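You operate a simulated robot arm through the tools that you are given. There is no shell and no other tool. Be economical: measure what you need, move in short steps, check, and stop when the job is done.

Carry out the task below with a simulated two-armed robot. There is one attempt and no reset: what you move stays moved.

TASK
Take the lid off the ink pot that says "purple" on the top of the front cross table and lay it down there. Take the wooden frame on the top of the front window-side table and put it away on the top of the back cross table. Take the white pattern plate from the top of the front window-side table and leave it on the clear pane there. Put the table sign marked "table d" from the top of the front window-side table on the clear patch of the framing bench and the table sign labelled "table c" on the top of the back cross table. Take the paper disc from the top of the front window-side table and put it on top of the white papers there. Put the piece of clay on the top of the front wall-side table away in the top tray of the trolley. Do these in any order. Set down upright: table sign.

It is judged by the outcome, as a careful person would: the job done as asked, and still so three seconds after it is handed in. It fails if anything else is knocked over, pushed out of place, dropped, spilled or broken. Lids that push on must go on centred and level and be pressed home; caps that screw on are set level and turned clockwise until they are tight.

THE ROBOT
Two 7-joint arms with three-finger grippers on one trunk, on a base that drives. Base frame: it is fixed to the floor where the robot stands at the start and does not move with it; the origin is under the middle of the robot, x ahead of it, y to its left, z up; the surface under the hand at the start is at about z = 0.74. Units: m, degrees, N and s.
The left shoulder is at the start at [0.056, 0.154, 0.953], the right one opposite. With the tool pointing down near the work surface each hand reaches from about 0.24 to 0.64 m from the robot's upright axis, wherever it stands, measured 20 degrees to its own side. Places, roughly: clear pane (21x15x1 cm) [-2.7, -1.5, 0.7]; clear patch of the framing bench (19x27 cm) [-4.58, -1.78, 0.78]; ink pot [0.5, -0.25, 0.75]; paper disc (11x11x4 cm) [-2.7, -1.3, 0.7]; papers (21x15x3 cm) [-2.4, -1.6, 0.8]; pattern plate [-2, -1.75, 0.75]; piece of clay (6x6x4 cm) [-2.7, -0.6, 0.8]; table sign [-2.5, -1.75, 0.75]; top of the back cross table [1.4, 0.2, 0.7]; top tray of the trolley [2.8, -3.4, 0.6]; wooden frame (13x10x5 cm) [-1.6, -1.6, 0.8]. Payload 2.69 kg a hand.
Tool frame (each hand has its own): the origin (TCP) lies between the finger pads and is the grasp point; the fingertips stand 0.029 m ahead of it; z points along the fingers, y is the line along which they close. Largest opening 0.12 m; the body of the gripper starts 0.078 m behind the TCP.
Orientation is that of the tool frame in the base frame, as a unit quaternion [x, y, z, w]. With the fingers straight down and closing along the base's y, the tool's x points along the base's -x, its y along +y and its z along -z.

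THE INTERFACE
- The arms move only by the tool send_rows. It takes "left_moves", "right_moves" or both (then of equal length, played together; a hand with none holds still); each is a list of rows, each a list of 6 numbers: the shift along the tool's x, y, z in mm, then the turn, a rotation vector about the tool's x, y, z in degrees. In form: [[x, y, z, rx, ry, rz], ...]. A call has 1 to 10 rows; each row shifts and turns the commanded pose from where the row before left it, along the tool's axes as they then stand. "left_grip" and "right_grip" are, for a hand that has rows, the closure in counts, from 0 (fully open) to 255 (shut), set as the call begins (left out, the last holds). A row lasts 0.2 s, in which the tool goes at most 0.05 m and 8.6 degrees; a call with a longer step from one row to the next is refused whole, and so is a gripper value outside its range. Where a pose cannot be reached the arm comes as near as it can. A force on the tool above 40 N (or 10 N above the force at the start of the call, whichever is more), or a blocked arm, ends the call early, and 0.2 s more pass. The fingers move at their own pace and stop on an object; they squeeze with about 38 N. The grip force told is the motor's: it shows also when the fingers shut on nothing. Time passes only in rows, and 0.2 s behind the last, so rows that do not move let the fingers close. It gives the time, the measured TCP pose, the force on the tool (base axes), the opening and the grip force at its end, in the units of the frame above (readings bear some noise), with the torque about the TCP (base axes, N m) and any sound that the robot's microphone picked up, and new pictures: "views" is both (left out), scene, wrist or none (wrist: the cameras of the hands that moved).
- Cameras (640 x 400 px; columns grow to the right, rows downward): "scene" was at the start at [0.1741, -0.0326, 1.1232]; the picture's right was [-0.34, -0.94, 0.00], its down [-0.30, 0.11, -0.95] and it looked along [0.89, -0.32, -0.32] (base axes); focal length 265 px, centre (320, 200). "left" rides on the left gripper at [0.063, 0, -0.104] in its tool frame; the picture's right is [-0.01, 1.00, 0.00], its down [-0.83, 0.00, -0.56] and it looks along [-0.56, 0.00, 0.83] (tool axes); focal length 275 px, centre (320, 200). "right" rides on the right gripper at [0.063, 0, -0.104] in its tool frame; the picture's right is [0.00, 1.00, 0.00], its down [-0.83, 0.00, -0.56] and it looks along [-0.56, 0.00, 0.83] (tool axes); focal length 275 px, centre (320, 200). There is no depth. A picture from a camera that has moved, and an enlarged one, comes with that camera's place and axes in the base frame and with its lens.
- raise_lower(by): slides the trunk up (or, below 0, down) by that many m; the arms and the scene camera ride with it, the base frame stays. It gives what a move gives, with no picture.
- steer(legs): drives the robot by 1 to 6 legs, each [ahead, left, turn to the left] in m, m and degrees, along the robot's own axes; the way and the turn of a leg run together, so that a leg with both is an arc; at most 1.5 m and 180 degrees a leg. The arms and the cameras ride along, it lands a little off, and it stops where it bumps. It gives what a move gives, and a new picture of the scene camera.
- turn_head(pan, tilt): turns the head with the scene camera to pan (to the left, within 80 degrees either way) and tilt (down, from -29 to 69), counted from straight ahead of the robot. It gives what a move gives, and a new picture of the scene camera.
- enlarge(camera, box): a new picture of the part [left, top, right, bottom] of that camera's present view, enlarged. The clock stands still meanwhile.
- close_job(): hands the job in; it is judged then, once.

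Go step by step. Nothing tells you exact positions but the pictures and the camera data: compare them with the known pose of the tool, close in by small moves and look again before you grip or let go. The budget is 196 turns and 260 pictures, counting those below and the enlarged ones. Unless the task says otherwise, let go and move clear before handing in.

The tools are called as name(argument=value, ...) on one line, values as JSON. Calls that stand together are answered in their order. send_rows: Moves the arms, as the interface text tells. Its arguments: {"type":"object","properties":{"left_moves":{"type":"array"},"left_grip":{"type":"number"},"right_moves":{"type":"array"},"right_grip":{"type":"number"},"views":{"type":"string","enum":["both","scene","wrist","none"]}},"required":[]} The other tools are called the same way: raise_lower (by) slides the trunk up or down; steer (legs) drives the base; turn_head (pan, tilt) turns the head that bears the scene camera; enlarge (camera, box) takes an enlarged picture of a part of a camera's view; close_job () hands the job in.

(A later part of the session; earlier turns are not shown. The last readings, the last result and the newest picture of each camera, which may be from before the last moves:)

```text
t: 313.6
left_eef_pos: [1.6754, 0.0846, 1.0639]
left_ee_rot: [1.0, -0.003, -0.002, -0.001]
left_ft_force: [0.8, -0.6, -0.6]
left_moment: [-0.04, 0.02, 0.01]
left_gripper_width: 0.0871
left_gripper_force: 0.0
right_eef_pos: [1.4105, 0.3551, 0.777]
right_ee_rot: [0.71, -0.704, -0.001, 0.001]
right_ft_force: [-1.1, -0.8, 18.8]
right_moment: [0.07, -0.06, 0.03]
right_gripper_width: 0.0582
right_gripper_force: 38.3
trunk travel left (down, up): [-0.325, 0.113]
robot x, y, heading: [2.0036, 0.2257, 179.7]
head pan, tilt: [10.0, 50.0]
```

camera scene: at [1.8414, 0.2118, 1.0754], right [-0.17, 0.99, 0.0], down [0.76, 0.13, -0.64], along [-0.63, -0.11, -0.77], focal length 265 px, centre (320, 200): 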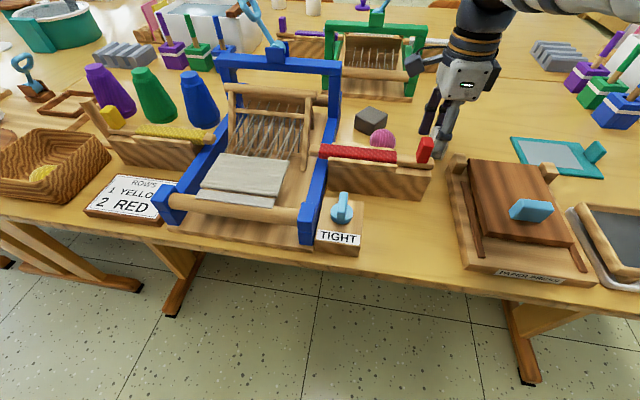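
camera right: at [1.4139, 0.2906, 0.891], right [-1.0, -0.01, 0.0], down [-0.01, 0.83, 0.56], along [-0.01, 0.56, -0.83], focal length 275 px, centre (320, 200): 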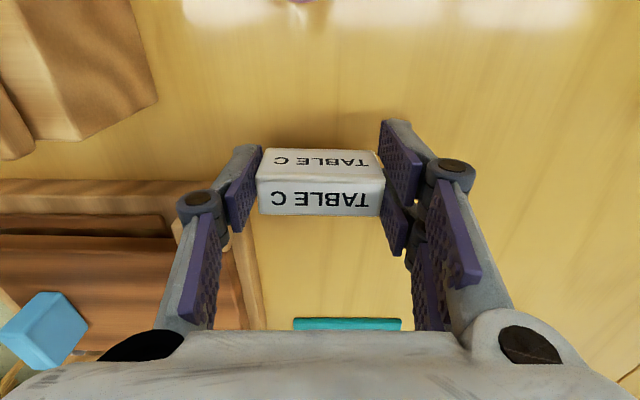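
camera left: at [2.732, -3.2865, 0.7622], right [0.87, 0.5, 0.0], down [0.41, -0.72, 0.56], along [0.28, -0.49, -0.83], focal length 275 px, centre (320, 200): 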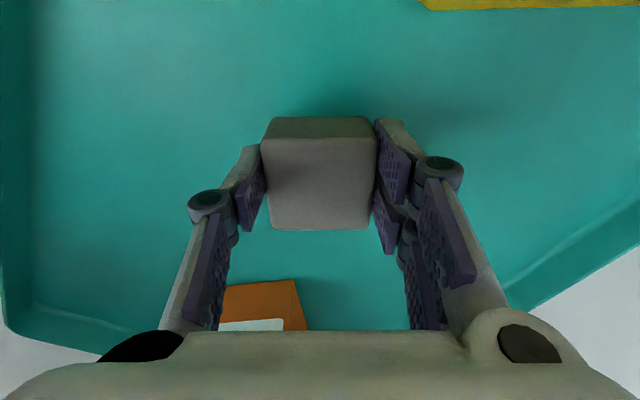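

send_rows(right_moves=[[0, 0, -1, 0, 0, 0], [0, 0, 0, 0, 0, 0]], views="none")

send_rows(right_moves=[[0, 0, 0, 0, 0, 0], [0, 0, 0, 0, 0, 0], [0, 0, -20, 0, 0, 0], [0, 0, -35, 0, 0, 0], [0, 0, -40, 0, 0, 0], [0, -10, -40, 0, 0, 0], [0, -30, -25, 0, 0, 0], [0, -40, 0, 0, 0, 0], [0, -40, 0, 0, 0, 0], [0, 0, 0, 0, 0, 0]], right_grip=98)

enlarge(camera="scene", box=[340, 60, 600, 225])

```text
t: 314.2
left_eef_pos: [1.6749, 0.0848, 1.0634]
left_ee_rot: [1.0, -0.002, -0.003, 0.0]
left_ft_force: [0.3, -0.1, -0.5]
left_moment: [0.02, 0.0, 0.01]
left_gripper_width: 0.0871
left_gripper_force: 0.1
right_eef_pos: [1.4116, 0.3546, 0.7754]
right_ee_rot: [0.71, -0.704, 0.0, 0.001]
right_ft_force: [-1.5, -2.4, 17.7]
right_moment: [0.02, 0.17, -0.03]
right_gripper_width: 0.0584
right_gripper_force: 37.8
trunk travel left (down, up): [-0.325, 0.113]
robot x, y, heading: [2.0045, 0.2246, 179.5]
head pan, tilt: [10.0, 50.0]
```

```text
t: 316.4
left_eef_pos: [1.6734, 0.085, 1.0631]
left_ee_rot: [1.0, -0.003, -0.003, -0.001]
left_ft_force: [0.5, -0.8, -0.4]
left_moment: [0.02, 0.03, -0.04]
left_gripper_width: 0.0867
left_gripper_force: 0.1
right_eef_pos: [1.448, 0.342, 0.9641]
right_ee_rot: [0.71, -0.704, 0.0, 0.0]
right_ft_force: [-0.3, 0.5, -0.3]
right_moment: [0.01, -0.01, -0.02]
right_gripper_width: 0.0738
right_gripper_force: 0.1
right hand out of reach, approached as far as the arm can: row 6, 7, 8, 9
trunk travel left (down, up): [-0.325, 0.113]
robot x, y, heading: [2.0026, 0.2264, 179.7]
head pan, tilt: [10.0, 50.0]
camera scene: at [1.8413, 0.2119, 1.0754], right [-0.17, 0.99, 0.0], down [0.76, 0.13, -0.64], along [-0.63, -0.11, -0.77], focal length 265 px, centre (320, 200)
camera right: at [1.4511, 0.2791, 1.0671], right [-1.0, -0.01, 0.0], down [-0.01, 0.83, 0.56], along [-0.01, 0.56, -0.83], focal length 275 px, centre (320, 200)
```

scene: 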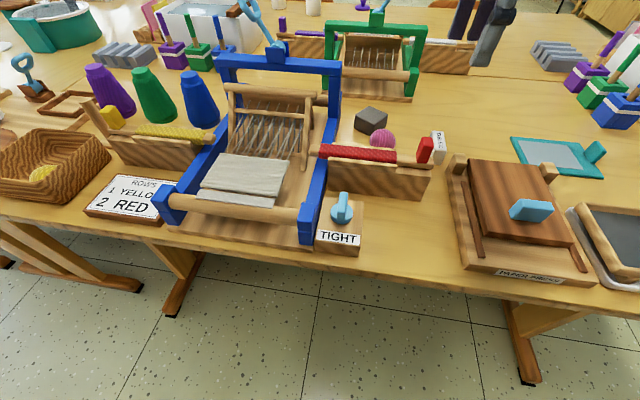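
right: 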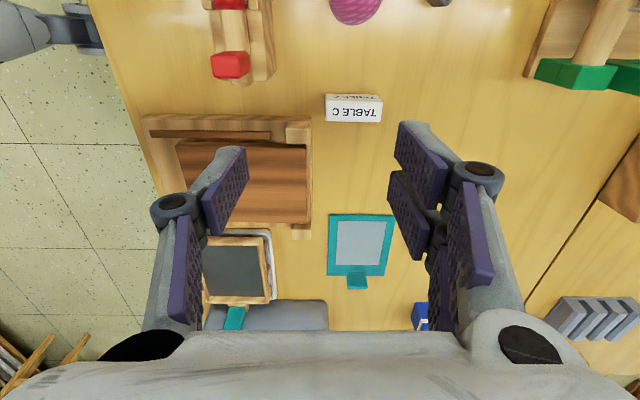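

```text
2.42 times, centred on (470, 142) of scene
camera zoom: at [1.8413, 0.2119, 1.0754], right [-0.17, 0.99, 0.0], down [0.76, 0.13, -0.64], along [-0.63, -0.11, -0.77], focal length 642 px, centre (-44, 339)
```

zoom: 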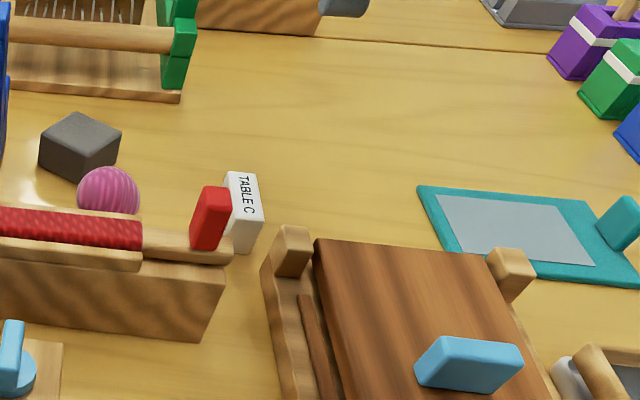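

Sign C stands upright on the back cross table. Back away and re-tuck the right arm.

steer(legs=[[-0.3, 0, 0]])

send_rows(right_moves=[[0, -25, 0, 0, 0, -8.5], [0, -25, 0, 0, 0, -8.5], [0, -20, 0, 0, 0, -8.5], [0, 0, 0, 0, 0, -8.5], [0, 0, 0, 0, 0, -8.5], [0, 0, 0, 0, 0, -8.5], [0, 0, 0, 0, 0, -8.5], [0, 0, 0, 0, 0, -8.5], [0, 0, 0, 0, 0, -8.5], [0, 0, 0, 0, 0, -8.5]], views="none")

```text
t: 318.4
left_eef_pos: [1.9716, 0.0847, 1.0637]
left_ee_rot: [1.0, -0.004, -0.002, -0.002]
left_ft_force: [-0.6, -0.6, -0.9]
left_moment: [-0.02, -0.01, -0.01]
left_gripper_width: 0.0869
left_gripper_force: 0.0
right_eef_pos: [1.7472, 0.3411, 0.9626]
right_ee_rot: [0.71, -0.704, 0.001, -0.002]
right_ft_force: [0.9, 0.5, 0.7]
right_moment: [0.0, 0.01, 0.01]
right_gripper_width: 0.0738
right_gripper_force: 0.1
trunk travel left (down, up): [-0.325, 0.113]
robot x, y, heading: [2.3011, 0.2222, 179.5]
head pan, tilt: [10.0, 50.0]
camera scene: at [2.1394, 0.2099, 1.0755], right [-0.17, 0.99, 0.0], down [0.76, 0.13, -0.64], along [-0.63, -0.11, -0.77], focal length 265 px, centre (320, 200)
```

scene: 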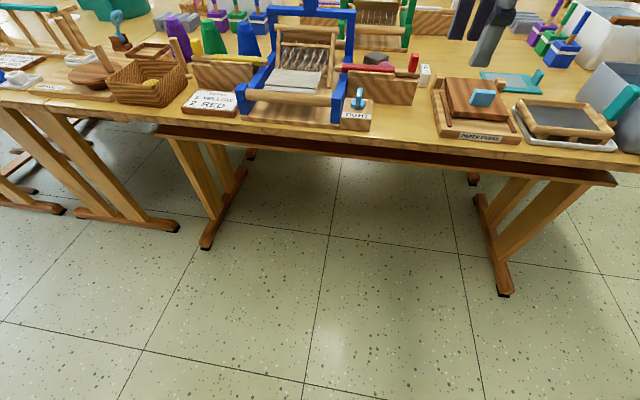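

```text
t: 320.6
left_eef_pos: [1.9709, 0.0833, 1.0635]
left_ee_rot: [1.0, -0.004, -0.003, -0.001]
left_ft_force: [1.3, -0.1, -0.1]
left_moment: [0.0, 0.01, 0.02]
left_gripper_width: 0.0871
left_gripper_force: 0.0
right_eef_pos: [1.7527, 0.3375, 0.9738]
right_ee_rot: [0.997, -0.076, 0.005, 0.0]
right_ft_force: [-1.1, -0.2, -0.5]
right_moment: [0.03, -0.01, -0.01]
right_gripper_width: 0.0744
right_gripper_force: 0.0
right hand out of reach, approached as far as the arm can: row 1, 2, 3
trunk travel left (down, up): [-0.325, 0.113]
robot x, y, heading: [2.3005, 0.2224, 179.5]
head pan, tilt: [10.0, 50.0]
```

The right arm is straight again; I'll free it with a sideways and downward move, then pull in.

send_rows(right_moves=[[0, 25, 20, 0, 0, -4], [0, 25, 20, 0, 0, -4], [0, 25, 20, 0, 0, 0], [30, 0, 0, 0, 0, 0], [30, 0, 0, 0, 0, 0], [30, 0, 0, 0, 0, 0], [30, -20, -20, 0, 0, 0], [0, -25, -20, 0, 0, 0], [0, -25, -10, 0, 0, 0], [0, 0, 0, 0, 0, 0]], views="none")

```text
t: 322.8
left_eef_pos: [1.9716, 0.0834, 1.0634]
left_ee_rot: [1.0, -0.003, -0.003, -0.001]
left_ft_force: [0.0, 0.1, 0.7]
left_moment: [0.0, 0.01, 0.0]
left_gripper_width: 0.087
left_gripper_force: 0.0
right_eef_pos: [1.8687, 0.332, 0.9647]
right_ee_rot: [1.0, -0.008, 0.006, -0.001]
right_ft_force: [0.2, 0.9, -0.2]
right_moment: [0.0, -0.01, 0.0]
right_gripper_width: 0.0739
right_gripper_force: 0.0
right hand out of reach, approached as far as the arm can: row 5
trunk travel left (down, up): [-0.325, 0.113]
robot x, y, heading: [2.3021, 0.2202, 179.5]
head pan, tilt: [10.0, 50.0]
```

Freed. Drive back to the window side to fetch the frame.

steer(legs=[[0, 0, 90], [1.32, 0, 0], [1.32, 0, 0], [0, 0, -90], [1.35, 0, 0], [1.35, 0, 0]])

```text
t: 356.2
left_eef_pos: [-0.7271, -2.5591, 1.0626]
left_ee_rot: [1.0, 0.002, -0.002, 0.0]
left_ft_force: [-0.9, 0.0, -0.1]
left_moment: [0.02, -0.01, 0.0]
left_gripper_width: 0.087
left_gripper_force: 0.1
right_eef_pos: [-0.8318, -2.3129, 0.9626]
right_ee_rot: [1.0, -0.002, 0.005, 0.0]
right_ft_force: [-0.2, 0.6, 0.1]
right_moment: [0.0, 0.0, -0.01]
right_gripper_width: 0.0739
right_gripper_force: 0.1
trunk travel left (down, up): [-0.325, 0.113]
robot x, y, heading: [-0.4034, -2.4209, -179.7]
head pan, tilt: [10.0, 50.0]
camera scene: at [-0.5611, -2.4302, 1.0754], right [-0.18, 0.98, 0.0], down [0.75, 0.14, -0.64], along [-0.63, -0.11, -0.77], focal length 265 px, centre (320, 200)
```

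scene: 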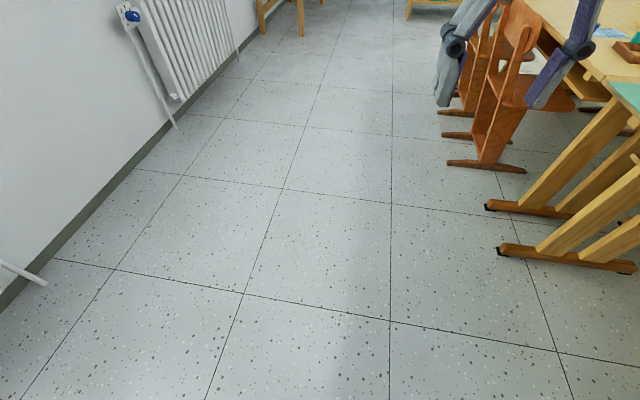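

steer(legs=[[1.32, 0, 0], [0, 0, -90.3], [0.2, 0, 0]])

turn_head(pan=-15, tilt=42)

enlarge(camera="scene", box=[220, 60, 460, 210])

```text
t: 367.8
left_eef_pos: [-1.8592, -1.8909, 1.0624]
left_ee_rot: [-0.706, 0.708, -0.001, 0.001]
left_ft_force: [0.1, -0.1, 0.4]
left_moment: [-0.01, 0.02, 0.02]
left_gripper_width: 0.0868
left_gripper_force: 0.0
right_eef_pos: [-1.6106, -1.7871, 0.9645]
right_ee_rot: [-0.703, 0.711, -0.004, -0.004]
right_ft_force: [-0.8, 1.0, -0.4]
right_moment: [-0.05, -0.02, -0.01]
right_gripper_width: 0.074
right_gripper_force: 0.0
trunk travel left (down, up): [-0.325, 0.113]
robot x, y, heading: [-1.7187, -2.2185, 89.5]
head pan, tilt: [10.0, 50.0]
camera scene: at [-1.7308, -2.0577, 1.0753], right [0.99, 0.17, 0.0], down [0.13, -0.76, -0.64], along [-0.11, 0.63, -0.77], focal length 265 px, centre (320, 200)
```

scene: 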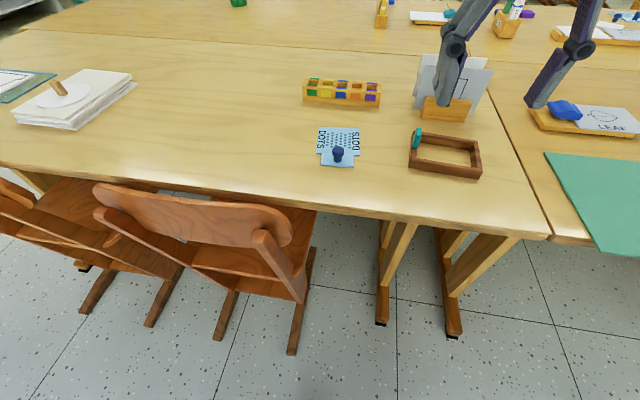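

```text
t: 368.7
left_eef_pos: [-1.8586, -1.8903, 1.0636]
left_ee_rot: [-0.706, 0.708, 0.001, 0.003]
left_ft_force: [-0.7, -0.3, -0.2]
left_moment: [0.02, 0.02, 0.02]
left_gripper_width: 0.087
left_gripper_force: 0.0
right_eef_pos: [-1.6117, -1.7873, 0.9641]
right_ee_rot: [-0.703, 0.712, -0.004, -0.003]
right_ft_force: [-0.4, 0.7, -0.3]
right_moment: [0.05, 0.06, 0.04]
right_gripper_width: 0.074
right_gripper_force: 0.1
trunk travel left (down, up): [-0.325, 0.113]
robot x, y, heading: [-1.7196, -2.221, 89.8]
head pan, tilt: [-15.0, 42.0]
camera scene: at [-1.6959, -2.0535, 1.0866], right [0.97, -0.26, 0.0], down [-0.18, -0.65, -0.74], along [0.19, 0.72, -0.67], focal length 265 px, centre (320, 200)
```

scene: 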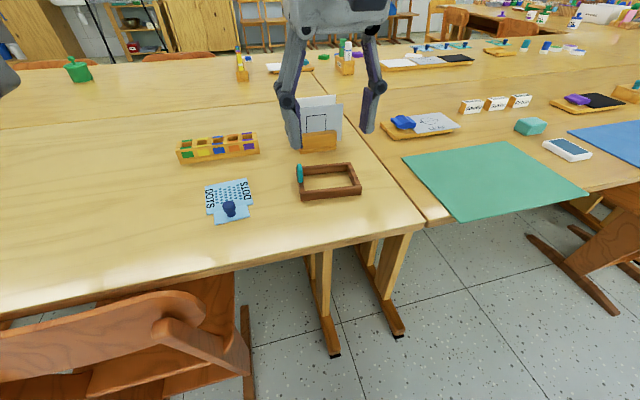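

```text
2.67 times, centred on (340, 135) of scene
camera zoom: at [-1.6959, -2.0535, 1.0866], right [0.97, -0.26, 0.0], down [-0.18, -0.65, -0.74], along [0.19, 0.72, -0.67], focal length 706 px, centre (267, 373)
```

zoom: 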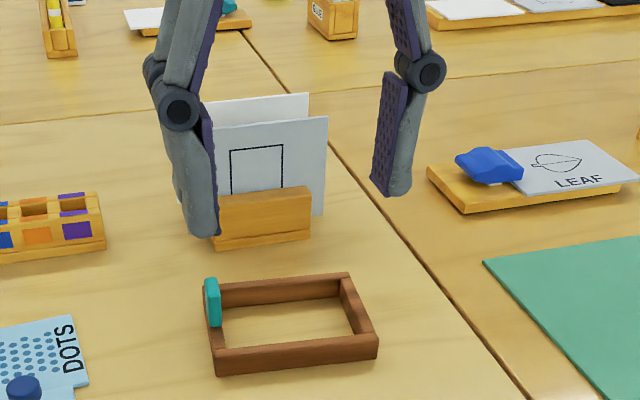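

The frame has a teal tab on its left bar, at about [-1.625, -1.63]. Move the right hand above it and look.

send_rows(right_moves=[[-37, 0, 10, 0, 0, 0], [-38, 0, 15, 0, 0, 0], [-38, 0, 20, 0, 0, 0], [-37, 0, 25, 0, 0, 0], [0, 0, 0, 0, 0, 0]], right_grip=110)

```text
t: 369.9
left_eef_pos: [-1.8589, -1.8911, 1.0631]
left_ee_rot: [-0.706, 0.708, 0.001, 0.003]
left_ft_force: [-0.2, 0.7, -0.4]
left_moment: [0.02, 0.02, 0.02]
left_gripper_width: 0.0869
left_gripper_force: 0.0
right_eef_pos: [-1.6088, -1.6382, 0.8897]
right_ee_rot: [-0.704, 0.71, -0.002, -0.003]
right_ft_force: [0.4, -0.7, -0.1]
right_moment: [0.0, 0.02, 0.03]
right_gripper_width: 0.0683
right_gripper_force: 0.0
trunk travel left (down, up): [-0.325, 0.113]
robot x, y, heading: [-1.7137, -2.2198, 89.8]
head pan, tilt: [-15.0, 42.0]
camera scene: at [-1.6957, -2.0541, 1.0868], right [0.96, -0.26, 0.0], down [-0.18, -0.65, -0.74], along [0.2, 0.72, -0.67], focal length 265 px, centre (320, 200)
camera right: at [-1.6081, -1.7004, 0.9946], right [-1.0, 0.01, 0.0], down [0.0, 0.84, 0.55], along [0.0, 0.55, -0.84], focal length 275 px, centre (320, 200)
```

scene: 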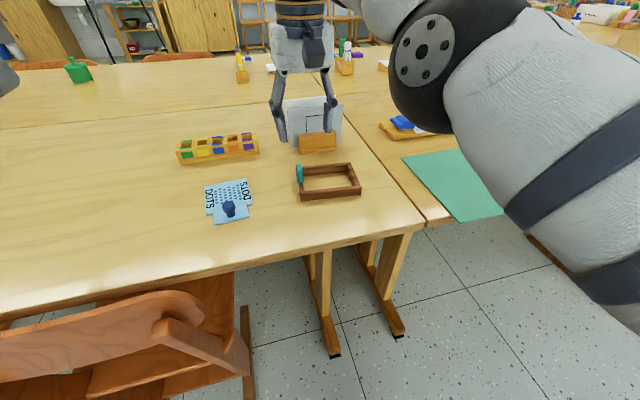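
right: 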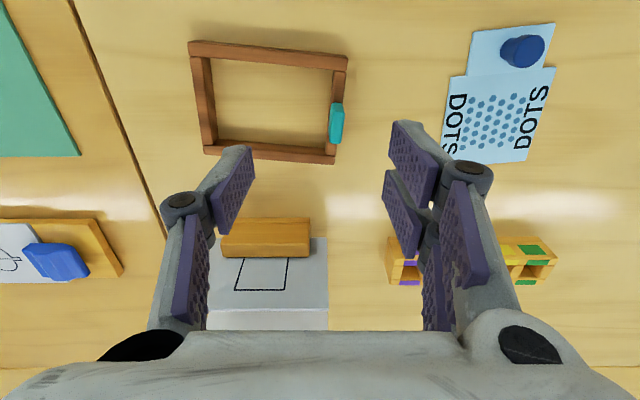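

Tab at [-1.620, -1.635], 1 cm thick, frame turned ~5°. Align and descend astride the bar and tab.

send_rows(right_moves=[[-3, 11, 20, 0, 0, 5], [0, 0, 40, 0, 0, 0], [0, 0, 30, 0, 0, 0], [0, 0, 0, 0, 0, 0]], views="wrist")

enlarge(camera="scene", box=[240, 100, 400, 200])

```text
t: 370.9
left_eef_pos: [-1.8586, -1.8906, 1.0634]
left_ee_rot: [-0.706, 0.708, 0.002, 0.002]
left_ft_force: [0.3, 0.1, 0.5]
left_moment: [-0.02, 0.02, 0.01]
left_gripper_width: 0.087
left_gripper_force: 0.1
right_eef_pos: [-1.6195, -1.6361, 0.8021]
right_ee_rot: [-0.671, 0.742, -0.004, -0.004]
right_ft_force: [0.1, -0.4, -0.7]
right_moment: [0.0, 0.0, -0.01]
right_gripper_width: 0.0684
right_gripper_force: 0.1
trunk travel left (down, up): [-0.325, 0.113]
robot x, y, heading: [-1.7179, -2.2189, 89.8]
head pan, tilt: [-15.0, 42.0]
camera right: at [-1.6232, -1.6972, 0.9055], right [-1.0, 0.09, 0.0], down [0.08, 0.83, 0.55], along [0.05, 0.55, -0.84], focal length 275 px, centre (320, 200)
```

right: 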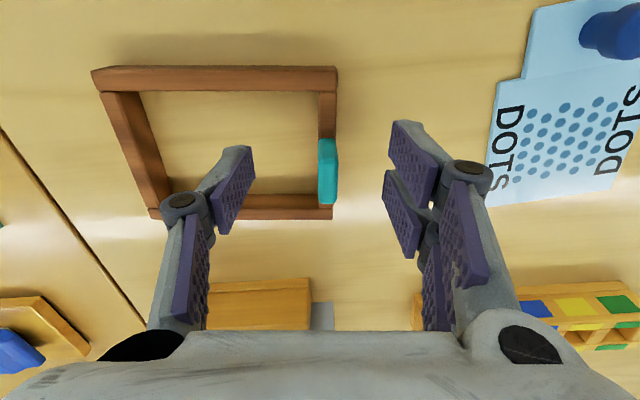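

```text
4.00 times, centred on (320, 150) of scene
camera zoom: at [-1.6958, -2.0536, 1.0866], right [0.96, -0.26, 0.0], down [-0.18, -0.65, -0.74], along [0.2, 0.72, -0.67], focal length 1060 px, centre (320, 400)
```

zoom: 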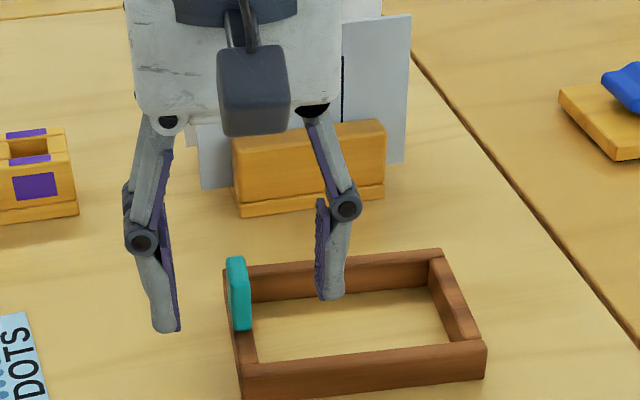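

send_rows(right_moves=[[0, 0, 15, 0, 0, 0], [0, 0, 10, 0, 0, 0], [0, 0, 0, 0, 0, 0]], views="none")

send_rows(right_moves=[[0, 0, 0, 0, 0, 0], [0, 0, 0, 0, 0, 0], [0, 0, 0, 0, 0, 0]], right_grip=255, views="wrist")

send_rows(right_moves=[[0, 0, -10, 0, 0, 0], [0, 0, -20, 0, 0, 0], [0, 0, -20, 0, 0, 0], [0, 0, 0, 0, 0, 0]])

enlarge(camera="scene", box=[240, 100, 400, 200])

```text
t: 371.7
left_eef_pos: [-1.8587, -1.891, 1.0637]
left_ee_rot: [-0.706, 0.708, 0.001, 0.002]
left_ft_force: [0.1, 0.0, -1.7]
left_moment: [0.0, 0.01, 0.02]
left_gripper_width: 0.087
left_gripper_force: 0.0
right_eef_pos: [-1.6195, -1.6354, 0.7766]
right_ee_rot: [-0.671, 0.742, -0.003, -0.005]
right_ft_force: [-0.2, -1.2, -0.1]
right_moment: [0.02, -0.01, 0.01]
right_gripper_width: 0.0682
right_gripper_force: 0.0
trunk travel left (down, up): [-0.325, 0.113]
robot x, y, heading: [-1.7183, -2.2197, 89.8]
head pan, tilt: [-15.0, 42.0]
```

```text
t: 372.5
left_eef_pos: [-1.8595, -1.8905, 1.0628]
left_ee_rot: [-0.705, 0.709, 0.002, 0.003]
left_ft_force: [0.2, 0.4, -0.9]
left_moment: [-0.02, -0.01, -0.02]
left_gripper_width: 0.0873
left_gripper_force: 0.1
right_eef_pos: [-1.6204, -1.636, 0.778]
right_ee_rot: [-0.671, 0.742, -0.003, -0.004]
right_ft_force: [0.4, 0.1, 0.6]
right_moment: [-0.07, 0.02, 0.01]
right_gripper_width: 0.0094
right_gripper_force: 36.5
trunk travel left (down, up): [-0.325, 0.113]
robot x, y, heading: [-1.7206, -2.2203, 89.9]
head pan, tilt: [-15.0, 42.0]
camera right: at [-1.624, -1.6978, 0.882], right [-1.0, 0.09, 0.0], down [0.08, 0.83, 0.55], along [0.05, 0.55, -0.84], focal length 275 px, centre (320, 200)
```

right: 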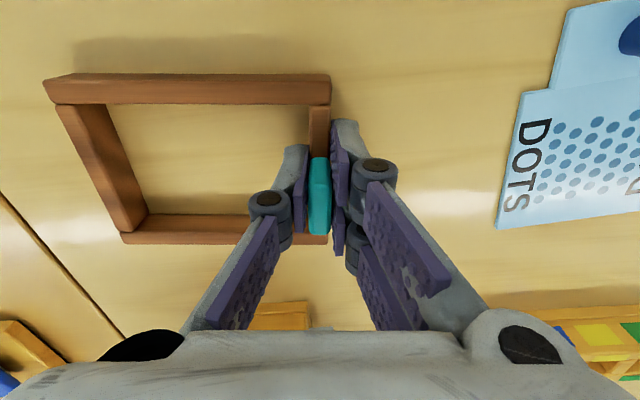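

```text
t: 373.5
left_eef_pos: [-1.8594, -1.8906, 1.0623]
left_ee_rot: [-0.706, 0.708, 0.001, 0.003]
left_ft_force: [1.1, -0.6, 0.3]
left_moment: [0.03, 0.01, -0.03]
left_gripper_width: 0.0868
left_gripper_force: 0.1
right_eef_pos: [-1.6204, -1.6361, 0.8279]
right_ee_rot: [-0.671, 0.741, -0.003, -0.004]
right_ft_force: [0.8, -0.2, -0.9]
right_moment: [0.02, 0.03, 0.01]
right_gripper_width: 0.0094
right_gripper_force: 36.9
trunk travel left (down, up): [-0.325, 0.113]
robot x, y, heading: [-1.7173, -2.2205, 89.6]
head pan, tilt: [-15.0, 42.0]
camera scene: at [-1.6958, -2.0534, 1.0866], right [0.96, -0.26, 0.0], down [-0.18, -0.65, -0.74], along [0.2, 0.72, -0.67], focal length 265 px, centre (320, 200)
camera right: at [-1.625, -1.6973, 0.9331], right [-1.0, 0.09, 0.0], down [0.08, 0.83, 0.55], along [0.05, 0.55, -0.84], focal length 275 px, centre (320, 200)
```

scene: 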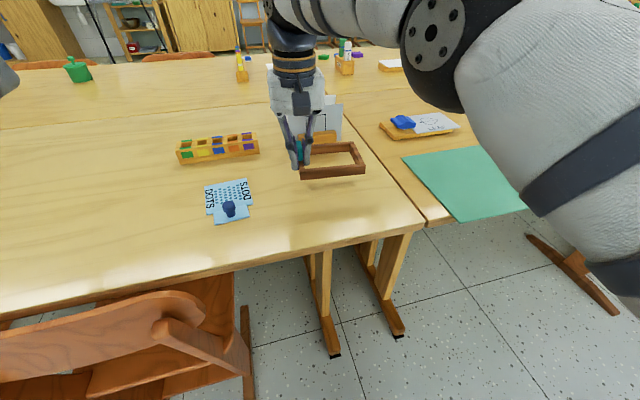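
right: 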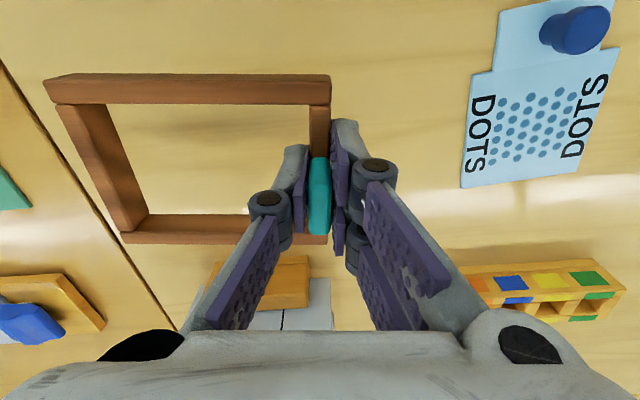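

```text
4.00 times, centred on (320, 150) of scene
camera zoom: at [-1.6958, -2.0534, 1.0866], right [0.96, -0.26, 0.0], down [-0.18, -0.65, -0.74], along [0.2, 0.72, -0.67], focal length 1060 px, centre (320, 400)
```

zoom: 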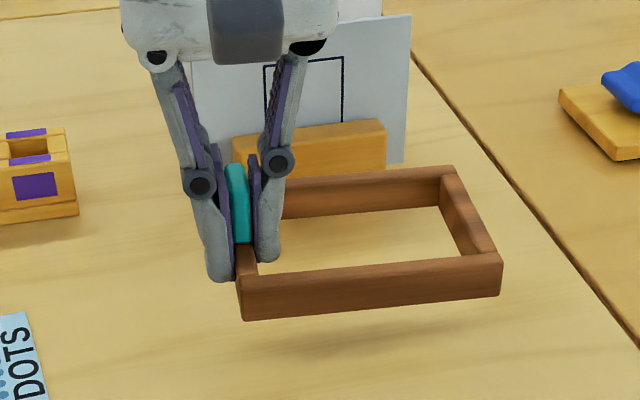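

Frame lifted level by its tab. Raise, draw back, and drive to the back cross table.

send_rows(right_moves=[[0, 0, -35, 0, 0, 0], [0, 0, -35, 0, 0, 0], [30, 0, -30, 0, 0, 0], [35, 0, -25, 0, 0, 0], [35, 0, -10, 0, 0, 0], [30, 0, 0, 0, 0, 0], [0, 0, 0, 0, 0, 0]], views="wrist")

steer(legs=[[-0.2, 0, 0], [0, 0, -89.8], [1.33, 0, 0], [1.33, 0, 0], [1.3, 0, 0], [0, 0, 90]])

```text
t: 375.1
left_eef_pos: [-1.8589, -1.8899, 1.0628]
left_ee_rot: [-0.706, 0.708, 0.001, 0.002]
left_ft_force: [0.2, -0.1, 0.2]
left_moment: [0.02, 0.01, 0.02]
left_gripper_width: 0.0871
left_gripper_force: 0.1
right_eef_pos: [-1.6279, -1.7725, 0.961]
right_ee_rot: [-0.671, 0.741, -0.003, -0.003]
right_ft_force: [-0.2, 0.0, -0.5]
right_moment: [0.0, 0.03, -0.01]
right_gripper_width: 0.0094
right_gripper_force: 37.0
right hand out of reach, approached as far as the arm can: row 2
trunk travel left (down, up): [-0.325, 0.113]
robot x, y, heading: [-1.7146, -2.2178, 90.0]
head pan, tilt: [-15.0, 42.0]
camera right: at [-1.6319, -1.834, 1.0651], right [-1.0, 0.09, 0.0], down [0.08, 0.83, 0.55], along [0.05, 0.55, -0.84], focal length 275 px, centre (320, 200)
```

right: 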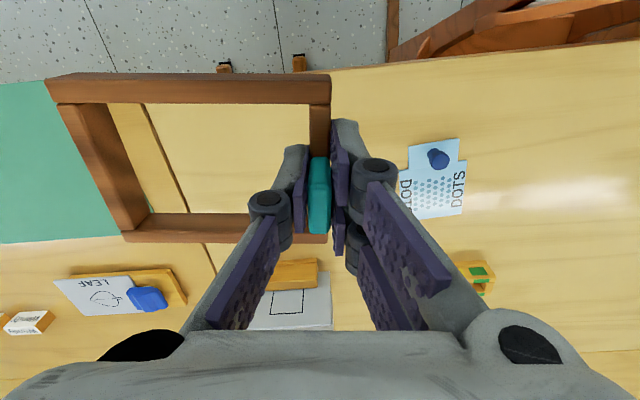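

```text
t: 402.9
left_eef_pos: [2.0626, -2.1971, 1.0639]
left_ee_rot: [-0.696, 0.718, 0.001, 0.002]
left_ft_force: [0.4, 0.6, -0.4]
left_moment: [0.04, -0.01, 0.0]
left_gripper_width: 0.0869
left_gripper_force: 0.0
right_eef_pos: [2.2966, -2.0856, 0.9606]
right_ee_rot: [-0.66, 0.751, -0.003, -0.004]
right_ft_force: [-0.5, 0.3, -0.9]
right_moment: [0.01, -0.01, 0.02]
right_gripper_width: 0.0094
right_gripper_force: 36.0
trunk travel left (down, up): [-0.325, 0.113]
robot x, y, heading: [2.1916, -2.5286, 88.0]
head pan, tilt: [-15.0, 42.0]
camera scene: at [2.2215, -2.3649, 1.0866], right [0.96, -0.29, 0.0], down [-0.19, -0.64, -0.74], along [0.22, 0.71, -0.67], focal length 265 px, centre (320, 200)
```

scene: 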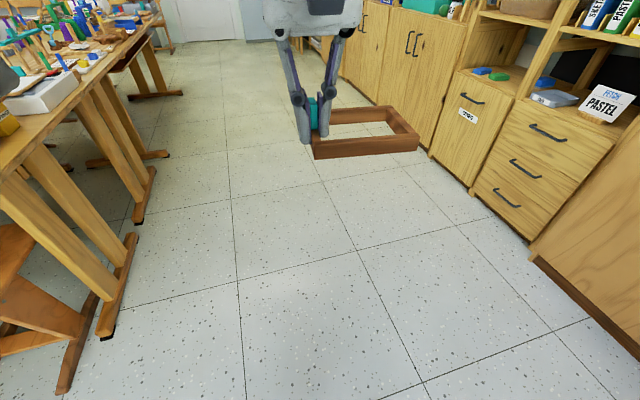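

Still held. Continue up the cupboard aisle and face the back cross table.

steer(legs=[[1.3, 0, 1], [1.3, 0, 0], [0, 0, 91]])

send_rows(right_moves=[[0, 0, 0, 0, 0, -8.5], [0, 0, 0, 0, 0, -8.5], [0, 0, 0, 0, 0, -8.5], [0, 0, 0, 0, 0, -8.5], [0, 0, 0, 0, 0, -8.5], [0, 0, 0, 0, 0, -8.5], [0, 0, 0, 0, 0, -8.5], [0, 0, 0, 0, 0, -8.5], [0, 0, 0, 0, 0, -8.5], [0, 0, 0, 0, 0, -8.5]], views="scene")

```text
t: 419.4
left_eef_pos: [1.9323, -0.1073, 1.0635]
left_ee_rot: [1.0, 0.004, -0.003, -0.001]
left_ft_force: [0.3, -0.4, 0.4]
left_moment: [-0.02, 0.0, 0.0]
left_gripper_width: 0.0871
left_gripper_force: 0.1
right_eef_pos: [1.8111, 0.1234, 0.961]
right_ee_rot: [0.999, -0.042, 0.006, 0.0]
right_ft_force: [-0.5, 0.0, -0.4]
right_moment: [-0.05, 0.01, 0.0]
right_gripper_width: 0.0092
right_gripper_force: 37.5
trunk travel left (down, up): [-0.325, 0.113]
robot x, y, heading: [2.2605, 0.038, -179.2]
head pan, tilt: [-15.0, 42.0]
camera scene: at [2.0919, 0.0578, 1.0866], right [0.25, 0.97, 0.0], down [0.65, -0.17, -0.74], along [-0.72, 0.18, -0.67], focal length 265 px, centre (320, 200)
```

scene: 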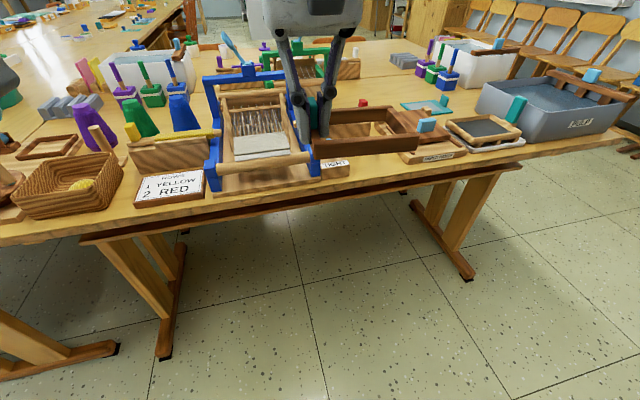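

```text
t: 421.6
left_eef_pos: [1.9312, -0.1068, 1.0624]
left_ee_rot: [1.0, 0.005, -0.003, -0.001]
left_ft_force: [0.5, -0.5, 0.8]
left_moment: [0.02, 0.01, 0.02]
left_gripper_width: 0.087
left_gripper_force: 0.1
right_eef_pos: [1.8107, 0.1239, 0.96]
right_ee_rot: [0.764, 0.645, 0.004, 0.004]
right_ft_force: [-1.0, -0.4, -1.0]
right_moment: [-0.01, -0.03, -0.02]
right_gripper_width: 0.0094
right_gripper_force: 36.8
trunk travel left (down, up): [-0.325, 0.113]
robot x, y, heading: [2.2567, 0.0368, -179.3]
head pan, tilt: [-15.0, 42.0]
camera scene: at [2.0919, 0.0578, 1.0866], right [0.25, 0.97, 0.0], down [0.65, -0.17, -0.74], along [-0.72, 0.18, -0.67], focal length 265 px, centre (320, 200)
```

scene: 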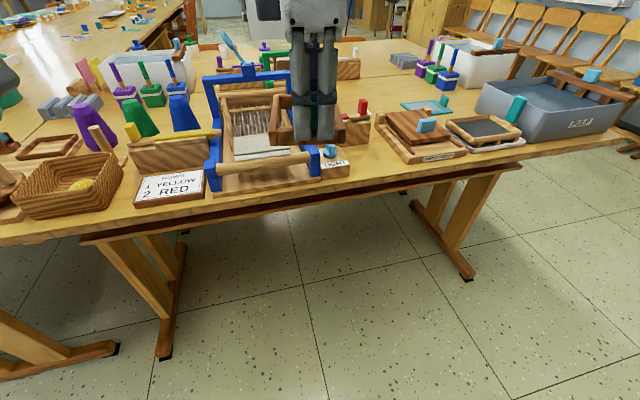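

Finish the rotation and move the base so the frame hovers over the clear front patch (target tab at [1.67, 0.31], frame extending away).

send_rows(right_moves=[[0, 0, 0, 0, 0, -8.5], [0, 0, 0, 0, 0, -1.2], [0, 0, 0, 0, 0, 0]], views="none")

steer(legs=[[0, -0.17, -0.7], [0.15, 0, 0]])

turn_head(pan=-10, tilt=50)

```text
t: 422.4
left_eef_pos: [1.9319, -0.1074, 1.063]
left_ee_rot: [1.0, 0.005, -0.002, 0.0]
left_ft_force: [-0.4, -0.1, 0.7]
left_moment: [0.0, 0.0, -0.04]
left_gripper_width: 0.0868
left_gripper_force: 0.0
right_eef_pos: [1.8106, 0.1221, 0.9611]
right_ee_rot: [0.707, 0.707, 0.004, 0.004]
right_ft_force: [1.0, 0.4, 0.2]
right_moment: [-0.02, -0.01, 0.03]
right_gripper_width: 0.0093
right_gripper_force: 37.0
trunk travel left (down, up): [-0.325, 0.113]
robot x, y, heading: [2.2622, 0.0402, -179.6]
head pan, tilt: [-15.0, 42.0]
```

```text
t: 425.3
left_eef_pos: [1.7777, 0.0683, 1.063]
left_ee_rot: [1.0, -0.001, -0.002, -0.002]
left_ft_force: [-1.4, -0.2, 0.6]
left_moment: [0.01, -0.02, 0.0]
left_gripper_width: 0.0871
left_gripper_force: 0.1
right_eef_pos: [1.6599, 0.301, 0.9609]
right_ee_rot: [0.713, 0.701, 0.003, 0.005]
right_ft_force: [0.0, 0.6, -0.5]
right_moment: [-0.01, -0.08, -0.04]
right_gripper_width: 0.0092
right_gripper_force: 36.9
trunk travel left (down, up): [-0.325, 0.113]
robot x, y, heading: [2.1115, 0.2102, 179.6]
head pan, tilt: [-15.0, 42.0]
camera scene: at [1.9406, 0.2313, 1.0865], right [0.26, 0.96, 0.0], down [0.65, -0.18, -0.74], along [-0.72, 0.2, -0.67], focal length 265 px, centre (320, 200)
```

scene: 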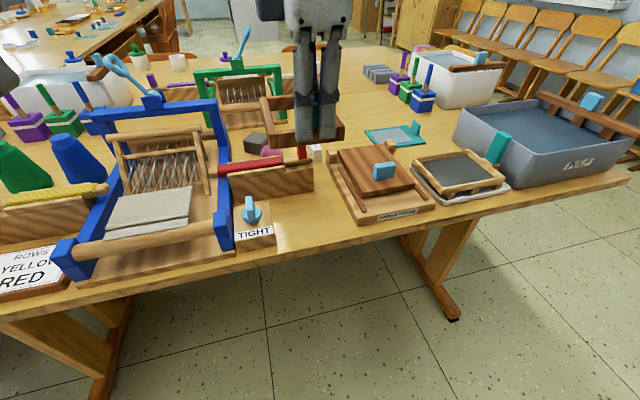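

```text
t: 426.0
left_eef_pos: [1.7791, 0.0691, 1.063]
left_ee_rot: [1.0, -0.001, -0.003, -0.001]
left_ft_force: [0.6, -0.8, -0.7]
left_moment: [-0.03, 0.03, 0.02]
left_gripper_width: 0.0871
left_gripper_force: 0.0
right_eef_pos: [1.6609, 0.2993, 0.9609]
right_ee_rot: [0.713, 0.701, 0.004, 0.004]
right_ft_force: [-0.4, -0.3, 0.6]
right_moment: [-0.01, -0.01, 0.05]
right_gripper_width: 0.0092
right_gripper_force: 36.5
trunk travel left (down, up): [-0.325, 0.113]
robot x, y, heading: [2.1105, 0.2059, 179.6]
head pan, tilt: [-10.0, 50.0]
camera scene: at [1.9462, 0.223, 1.0754], right [0.18, 0.98, 0.0], down [0.75, -0.14, -0.64], along [-0.63, 0.11, -0.77], focal length 265 px, centre (320, 200)
```

scene: 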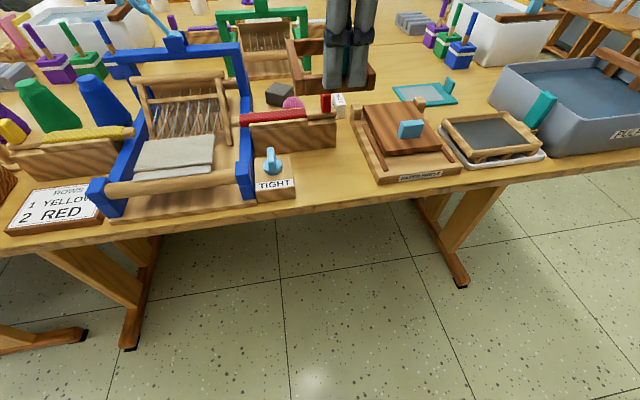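

The free rectangle is x 1.555–1.69, y 0.235–0.372. Aim the tab at [1.676, 0.306] and lower partway.

send_rows(right_moves=[[7, 15, 15, 0, 0, -1], [0, 0, 35, 0, 0, 0], [0, 0, 35, 0, 0, 0], [0, 0, 25, 0, 0, 0], [0, 0, 0, 0, 0, 0]])

enlarge(camera="scene", box=[230, 70, 430, 195])

```text
t: 427.2
left_eef_pos: [1.7782, 0.0686, 1.0632]
left_ee_rot: [1.0, -0.002, -0.003, -0.001]
left_ft_force: [0.0, -0.8, -0.2]
left_moment: [0.0, 0.03, -0.02]
left_gripper_width: 0.0873
left_gripper_force: 0.0
right_eef_pos: [1.6778, 0.3065, 0.8507]
right_ee_rot: [0.707, 0.707, 0.004, 0.003]
right_ft_force: [-0.2, -0.1, -0.9]
right_moment: [0.03, -0.06, -0.01]
right_gripper_width: 0.0093
right_gripper_force: 36.5
trunk travel left (down, up): [-0.325, 0.113]
robot x, y, heading: [2.1078, 0.2097, 179.6]
head pan, tilt: [-10.0, 50.0]
camera scene: at [1.9462, 0.223, 1.0754], right [0.18, 0.98, 0.0], down [0.75, -0.14, -0.64], along [-0.63, 0.11, -0.77], focal length 265 px, centre (320, 200)
camera right: at [1.6786, 0.3702, 0.9548], right [1.0, 0.0, 0.01], down [0.0, -0.83, 0.56], along [0.01, -0.56, -0.83], focal length 275 px, centre (320, 200)
```

scene: 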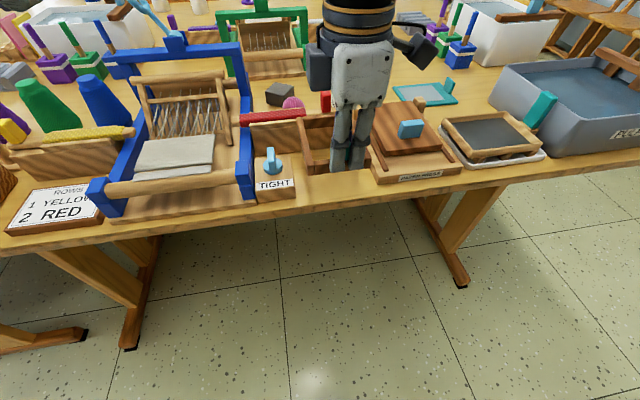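
right: 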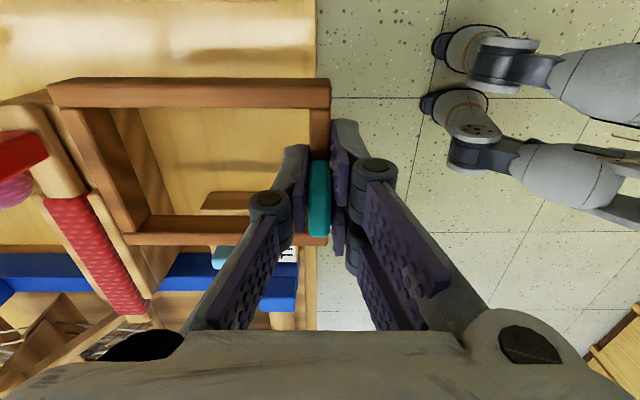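

```text
3.20 times, centred on (330, 132) of scene
camera zoom: at [1.9462, 0.223, 1.0754], right [0.18, 0.98, 0.0], down [0.75, -0.14, -0.64], along [-0.63, 0.11, -0.77], focal length 848 px, centre (288, 416)
```

zoom: 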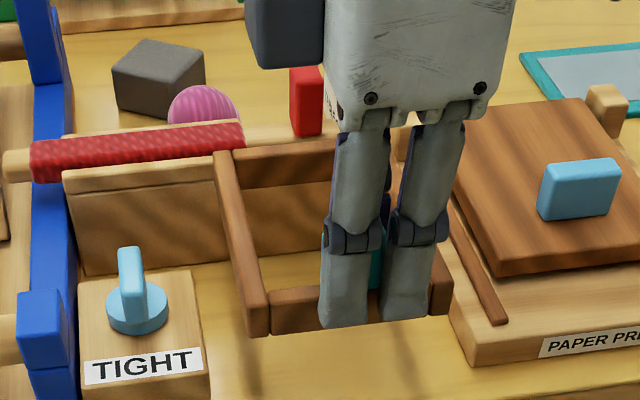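

The table edge is at about x 1.677, so shift 6 mm inward, then lower close to the surface.

send_rows(right_moves=[[2, -6, 20, 0, 0, 0], [0, 0, 25, 0, 0, 0], [0, 0, 15, 0, 0, 0], [0, 0, 0, 0, 0, 0]], views="wrist")

enlarge(camera="scene", box=[230, 90, 430, 215])

```text
t: 428.2
left_eef_pos: [1.7783, 0.0688, 1.0633]
left_ee_rot: [1.0, -0.003, -0.003, -0.001]
left_ft_force: [-0.4, 0.1, -0.1]
left_moment: [0.0, 0.01, 0.02]
left_gripper_width: 0.0871
left_gripper_force: 0.1
right_eef_pos: [1.673, 0.3077, 0.7906]
right_ee_rot: [0.707, 0.707, 0.004, 0.004]
right_ft_force: [-0.9, -0.2, -0.7]
right_moment: [0.01, 0.02, -0.02]
right_gripper_width: 0.0091
right_gripper_force: 36.9
trunk travel left (down, up): [-0.325, 0.113]
robot x, y, heading: [2.1122, 0.2115, 179.7]
head pan, tilt: [-10.0, 50.0]
camera right: at [1.6727, 0.3713, 0.8946], right [1.0, 0.0, 0.01], down [0.0, -0.83, 0.56], along [0.01, -0.56, -0.83], focal length 275 px, centre (320, 200)
```

right: 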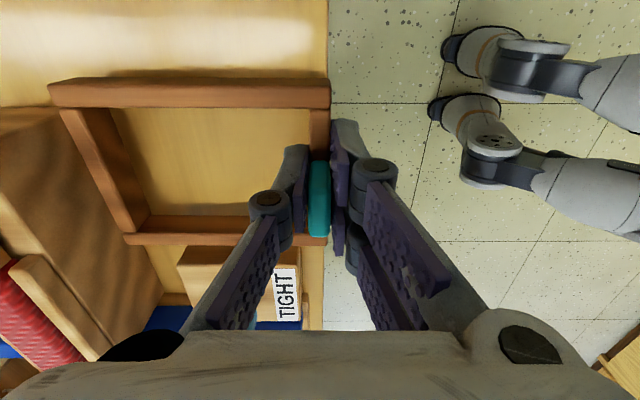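

```text
3.20 times, centred on (330, 152) of scene
camera zoom: at [1.9462, 0.223, 1.0754], right [0.18, 0.98, 0.0], down [0.75, -0.14, -0.64], along [-0.63, 0.11, -0.77], focal length 848 px, centre (288, 352)
```

zoom: 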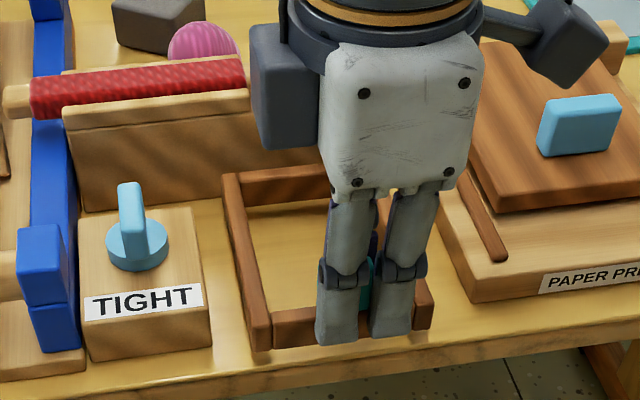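

Positioned within the patch. Lower to contact.

send_rows(right_moves=[[0, -2, 6, 0, 0, 0], [0, 0, 3, 0, 0, 0], [0, 0, 2, 0, 0, 0], [0, 0, 2, 0, 0, 0], [0, 0, 0, 0, 0, 0]], views="none")

enlarge(camera="scene", box=[230, 90, 430, 215])

```text
t: 429.4
left_eef_pos: [1.7791, 0.0695, 1.0618]
left_ee_rot: [1.0, -0.001, -0.003, -0.001]
left_ft_force: [-0.1, 0.0, -0.7]
left_moment: [-0.01, -0.04, 0.03]
left_gripper_width: 0.087
left_gripper_force: 0.2
right_eef_pos: [1.6689, 0.3097, 0.7777]
right_ee_rot: [0.708, 0.707, 0.004, 0.004]
right_ft_force: [0.2, 0.4, 0.6]
right_moment: [0.03, 0.05, -0.01]
right_gripper_width: 0.0092
right_gripper_force: 36.8
trunk travel left (down, up): [-0.325, 0.113]
robot x, y, heading: [2.1076, 0.2089, 179.7]
head pan, tilt: [-10.0, 50.0]
```

```text
3.20 times, centred on (330, 152) of scene
camera zoom: at [1.9462, 0.223, 1.0754], right [0.18, 0.98, 0.0], down [0.75, -0.14, -0.64], along [-0.63, 0.11, -0.77], focal length 848 px, centre (288, 352)
```

zoom: 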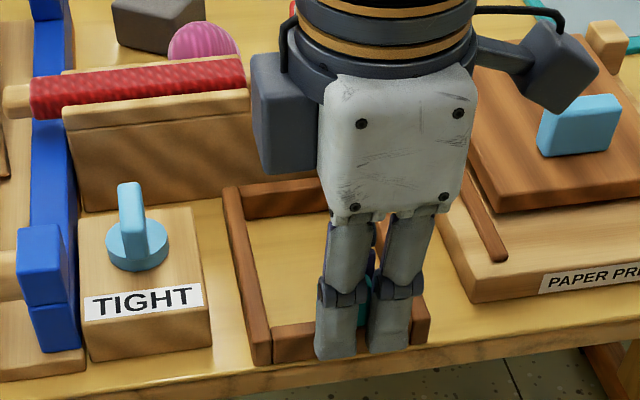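

send_rows(right_moves=[[0, 0, 2, 0, 0, 0], [0, 0, 1, 0, 0, 0], [0, 0, 0, 0, 0, 0]], views="none")

```text
t: 430.2
left_eef_pos: [1.7803, 0.0698, 1.0636]
left_ee_rot: [1.0, -0.002, -0.004, -0.001]
left_ft_force: [0.5, -0.4, 0.0]
left_moment: [-0.03, -0.01, 0.01]
left_gripper_width: 0.087
left_gripper_force: 0.1
right_eef_pos: [1.6712, 0.3085, 0.7787]
right_ee_rot: [0.707, 0.707, 0.001, 0.002]
right_ft_force: [1.4, 2.0, 33.5]
right_moment: [0.67, 0.01, -0.05]
right_gripper_width: 0.0095
right_gripper_force: 37.1
trunk travel left (down, up): [-0.325, 0.113]
robot x, y, heading: [2.109, 0.2098, 179.6]
head pan, tilt: [-10.0, 50.0]
```

Firm contact (33 N). Ease up 2 mm, then release with a small opening and lift.

send_rows(right_moves=[[0, 0, -2, 0, 0, 0], [0, 0, 0, 0, 0, 0]], views="none")

send_rows(right_moves=[[0, 0, 0, 0, 0, 0], [0, 0, 0, 0, 0, 0], [0, 0, -20, 0, 0, 0], [0, 0, -35, 0, 0, 0], [0, 0, -40, 0, 0, 0], [0, 0, -40, 0, 0, 0], [0, 0, -40, 0, 0, 0], [0, 0, 0, 0, 0, 0]], right_grip=180)

enlarge(camera="scene", box=[230, 70, 430, 195])

```text
t: 430.8
left_eef_pos: [1.7793, 0.0693, 1.0628]
left_ee_rot: [1.0, -0.002, -0.002, -0.001]
left_ft_force: [0.4, -0.6, -0.2]
left_moment: [0.0, 0.01, 0.0]
left_gripper_width: 0.087
left_gripper_force: 0.1
right_eef_pos: [1.6707, 0.308, 0.7771]
right_ee_rot: [0.707, 0.707, 0.002, 0.003]
right_ft_force: [-0.9, 0.2, 20.8]
right_moment: [0.11, 0.07, -0.04]
right_gripper_width: 0.0093
right_gripper_force: 35.9
trunk travel left (down, up): [-0.325, 0.113]
robot x, y, heading: [2.1121, 0.2097, 179.6]
head pan, tilt: [-10.0, 50.0]
```

```text
t: 432.6
left_eef_pos: [1.7789, 0.0677, 1.0645]
left_ee_rot: [1.0, -0.001, -0.003, 0.0]
left_ft_force: [0.0, 0.2, -0.1]
left_moment: [-0.03, -0.05, 0.01]
left_gripper_width: 0.0869
left_gripper_force: 0.0
right_eef_pos: [1.6719, 0.3106, 0.9546]
right_ee_rot: [0.707, 0.707, 0.004, 0.004]
right_ft_force: [-0.5, 0.2, 0.2]
right_moment: [0.03, 0.05, 0.02]
right_gripper_width: 0.0352
right_gripper_force: 0.0
trunk travel left (down, up): [-0.325, 0.113]
robot x, y, heading: [2.1049, 0.2097, 179.9]
head pan, tilt: [-10.0, 50.0]
camera scene: at [1.9461, 0.223, 1.0754], right [0.18, 0.98, 0.0], down [0.75, -0.14, -0.64], along [-0.63, 0.11, -0.77], focal length 265 px, centre (320, 200)
camera right: at [1.6718, 0.3736, 1.0573], right [1.0, 0.0, 0.01], down [0.0, -0.83, 0.56], along [0.01, -0.56, -0.83], focal length 275 px, centre (320, 200)
```

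scene: 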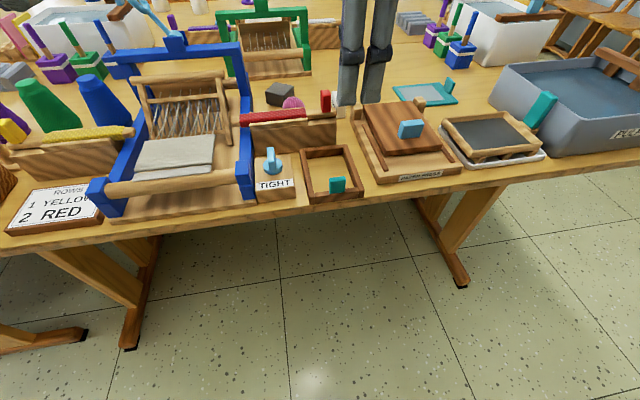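
right: 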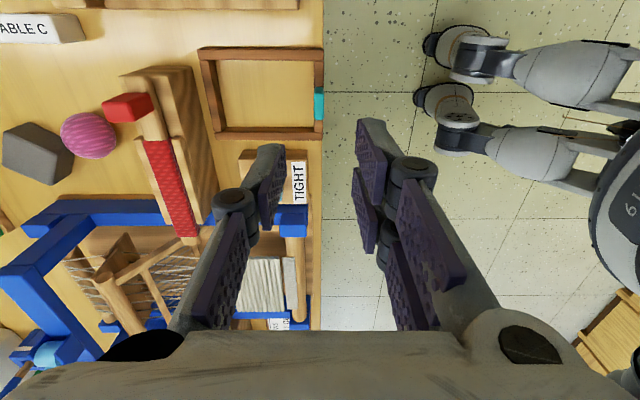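

```text
3.20 times, centred on (330, 132) of scene
camera zoom: at [1.9461, 0.223, 1.0754], right [0.18, 0.98, 0.0], down [0.75, -0.14, -0.64], along [-0.63, 0.11, -0.77], focal length 848 px, centre (288, 416)
```

zoom: 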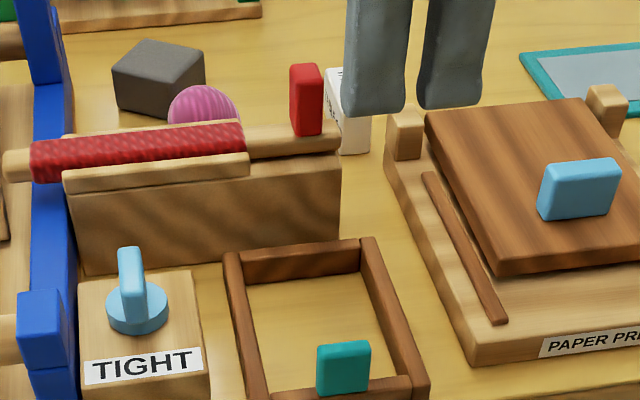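

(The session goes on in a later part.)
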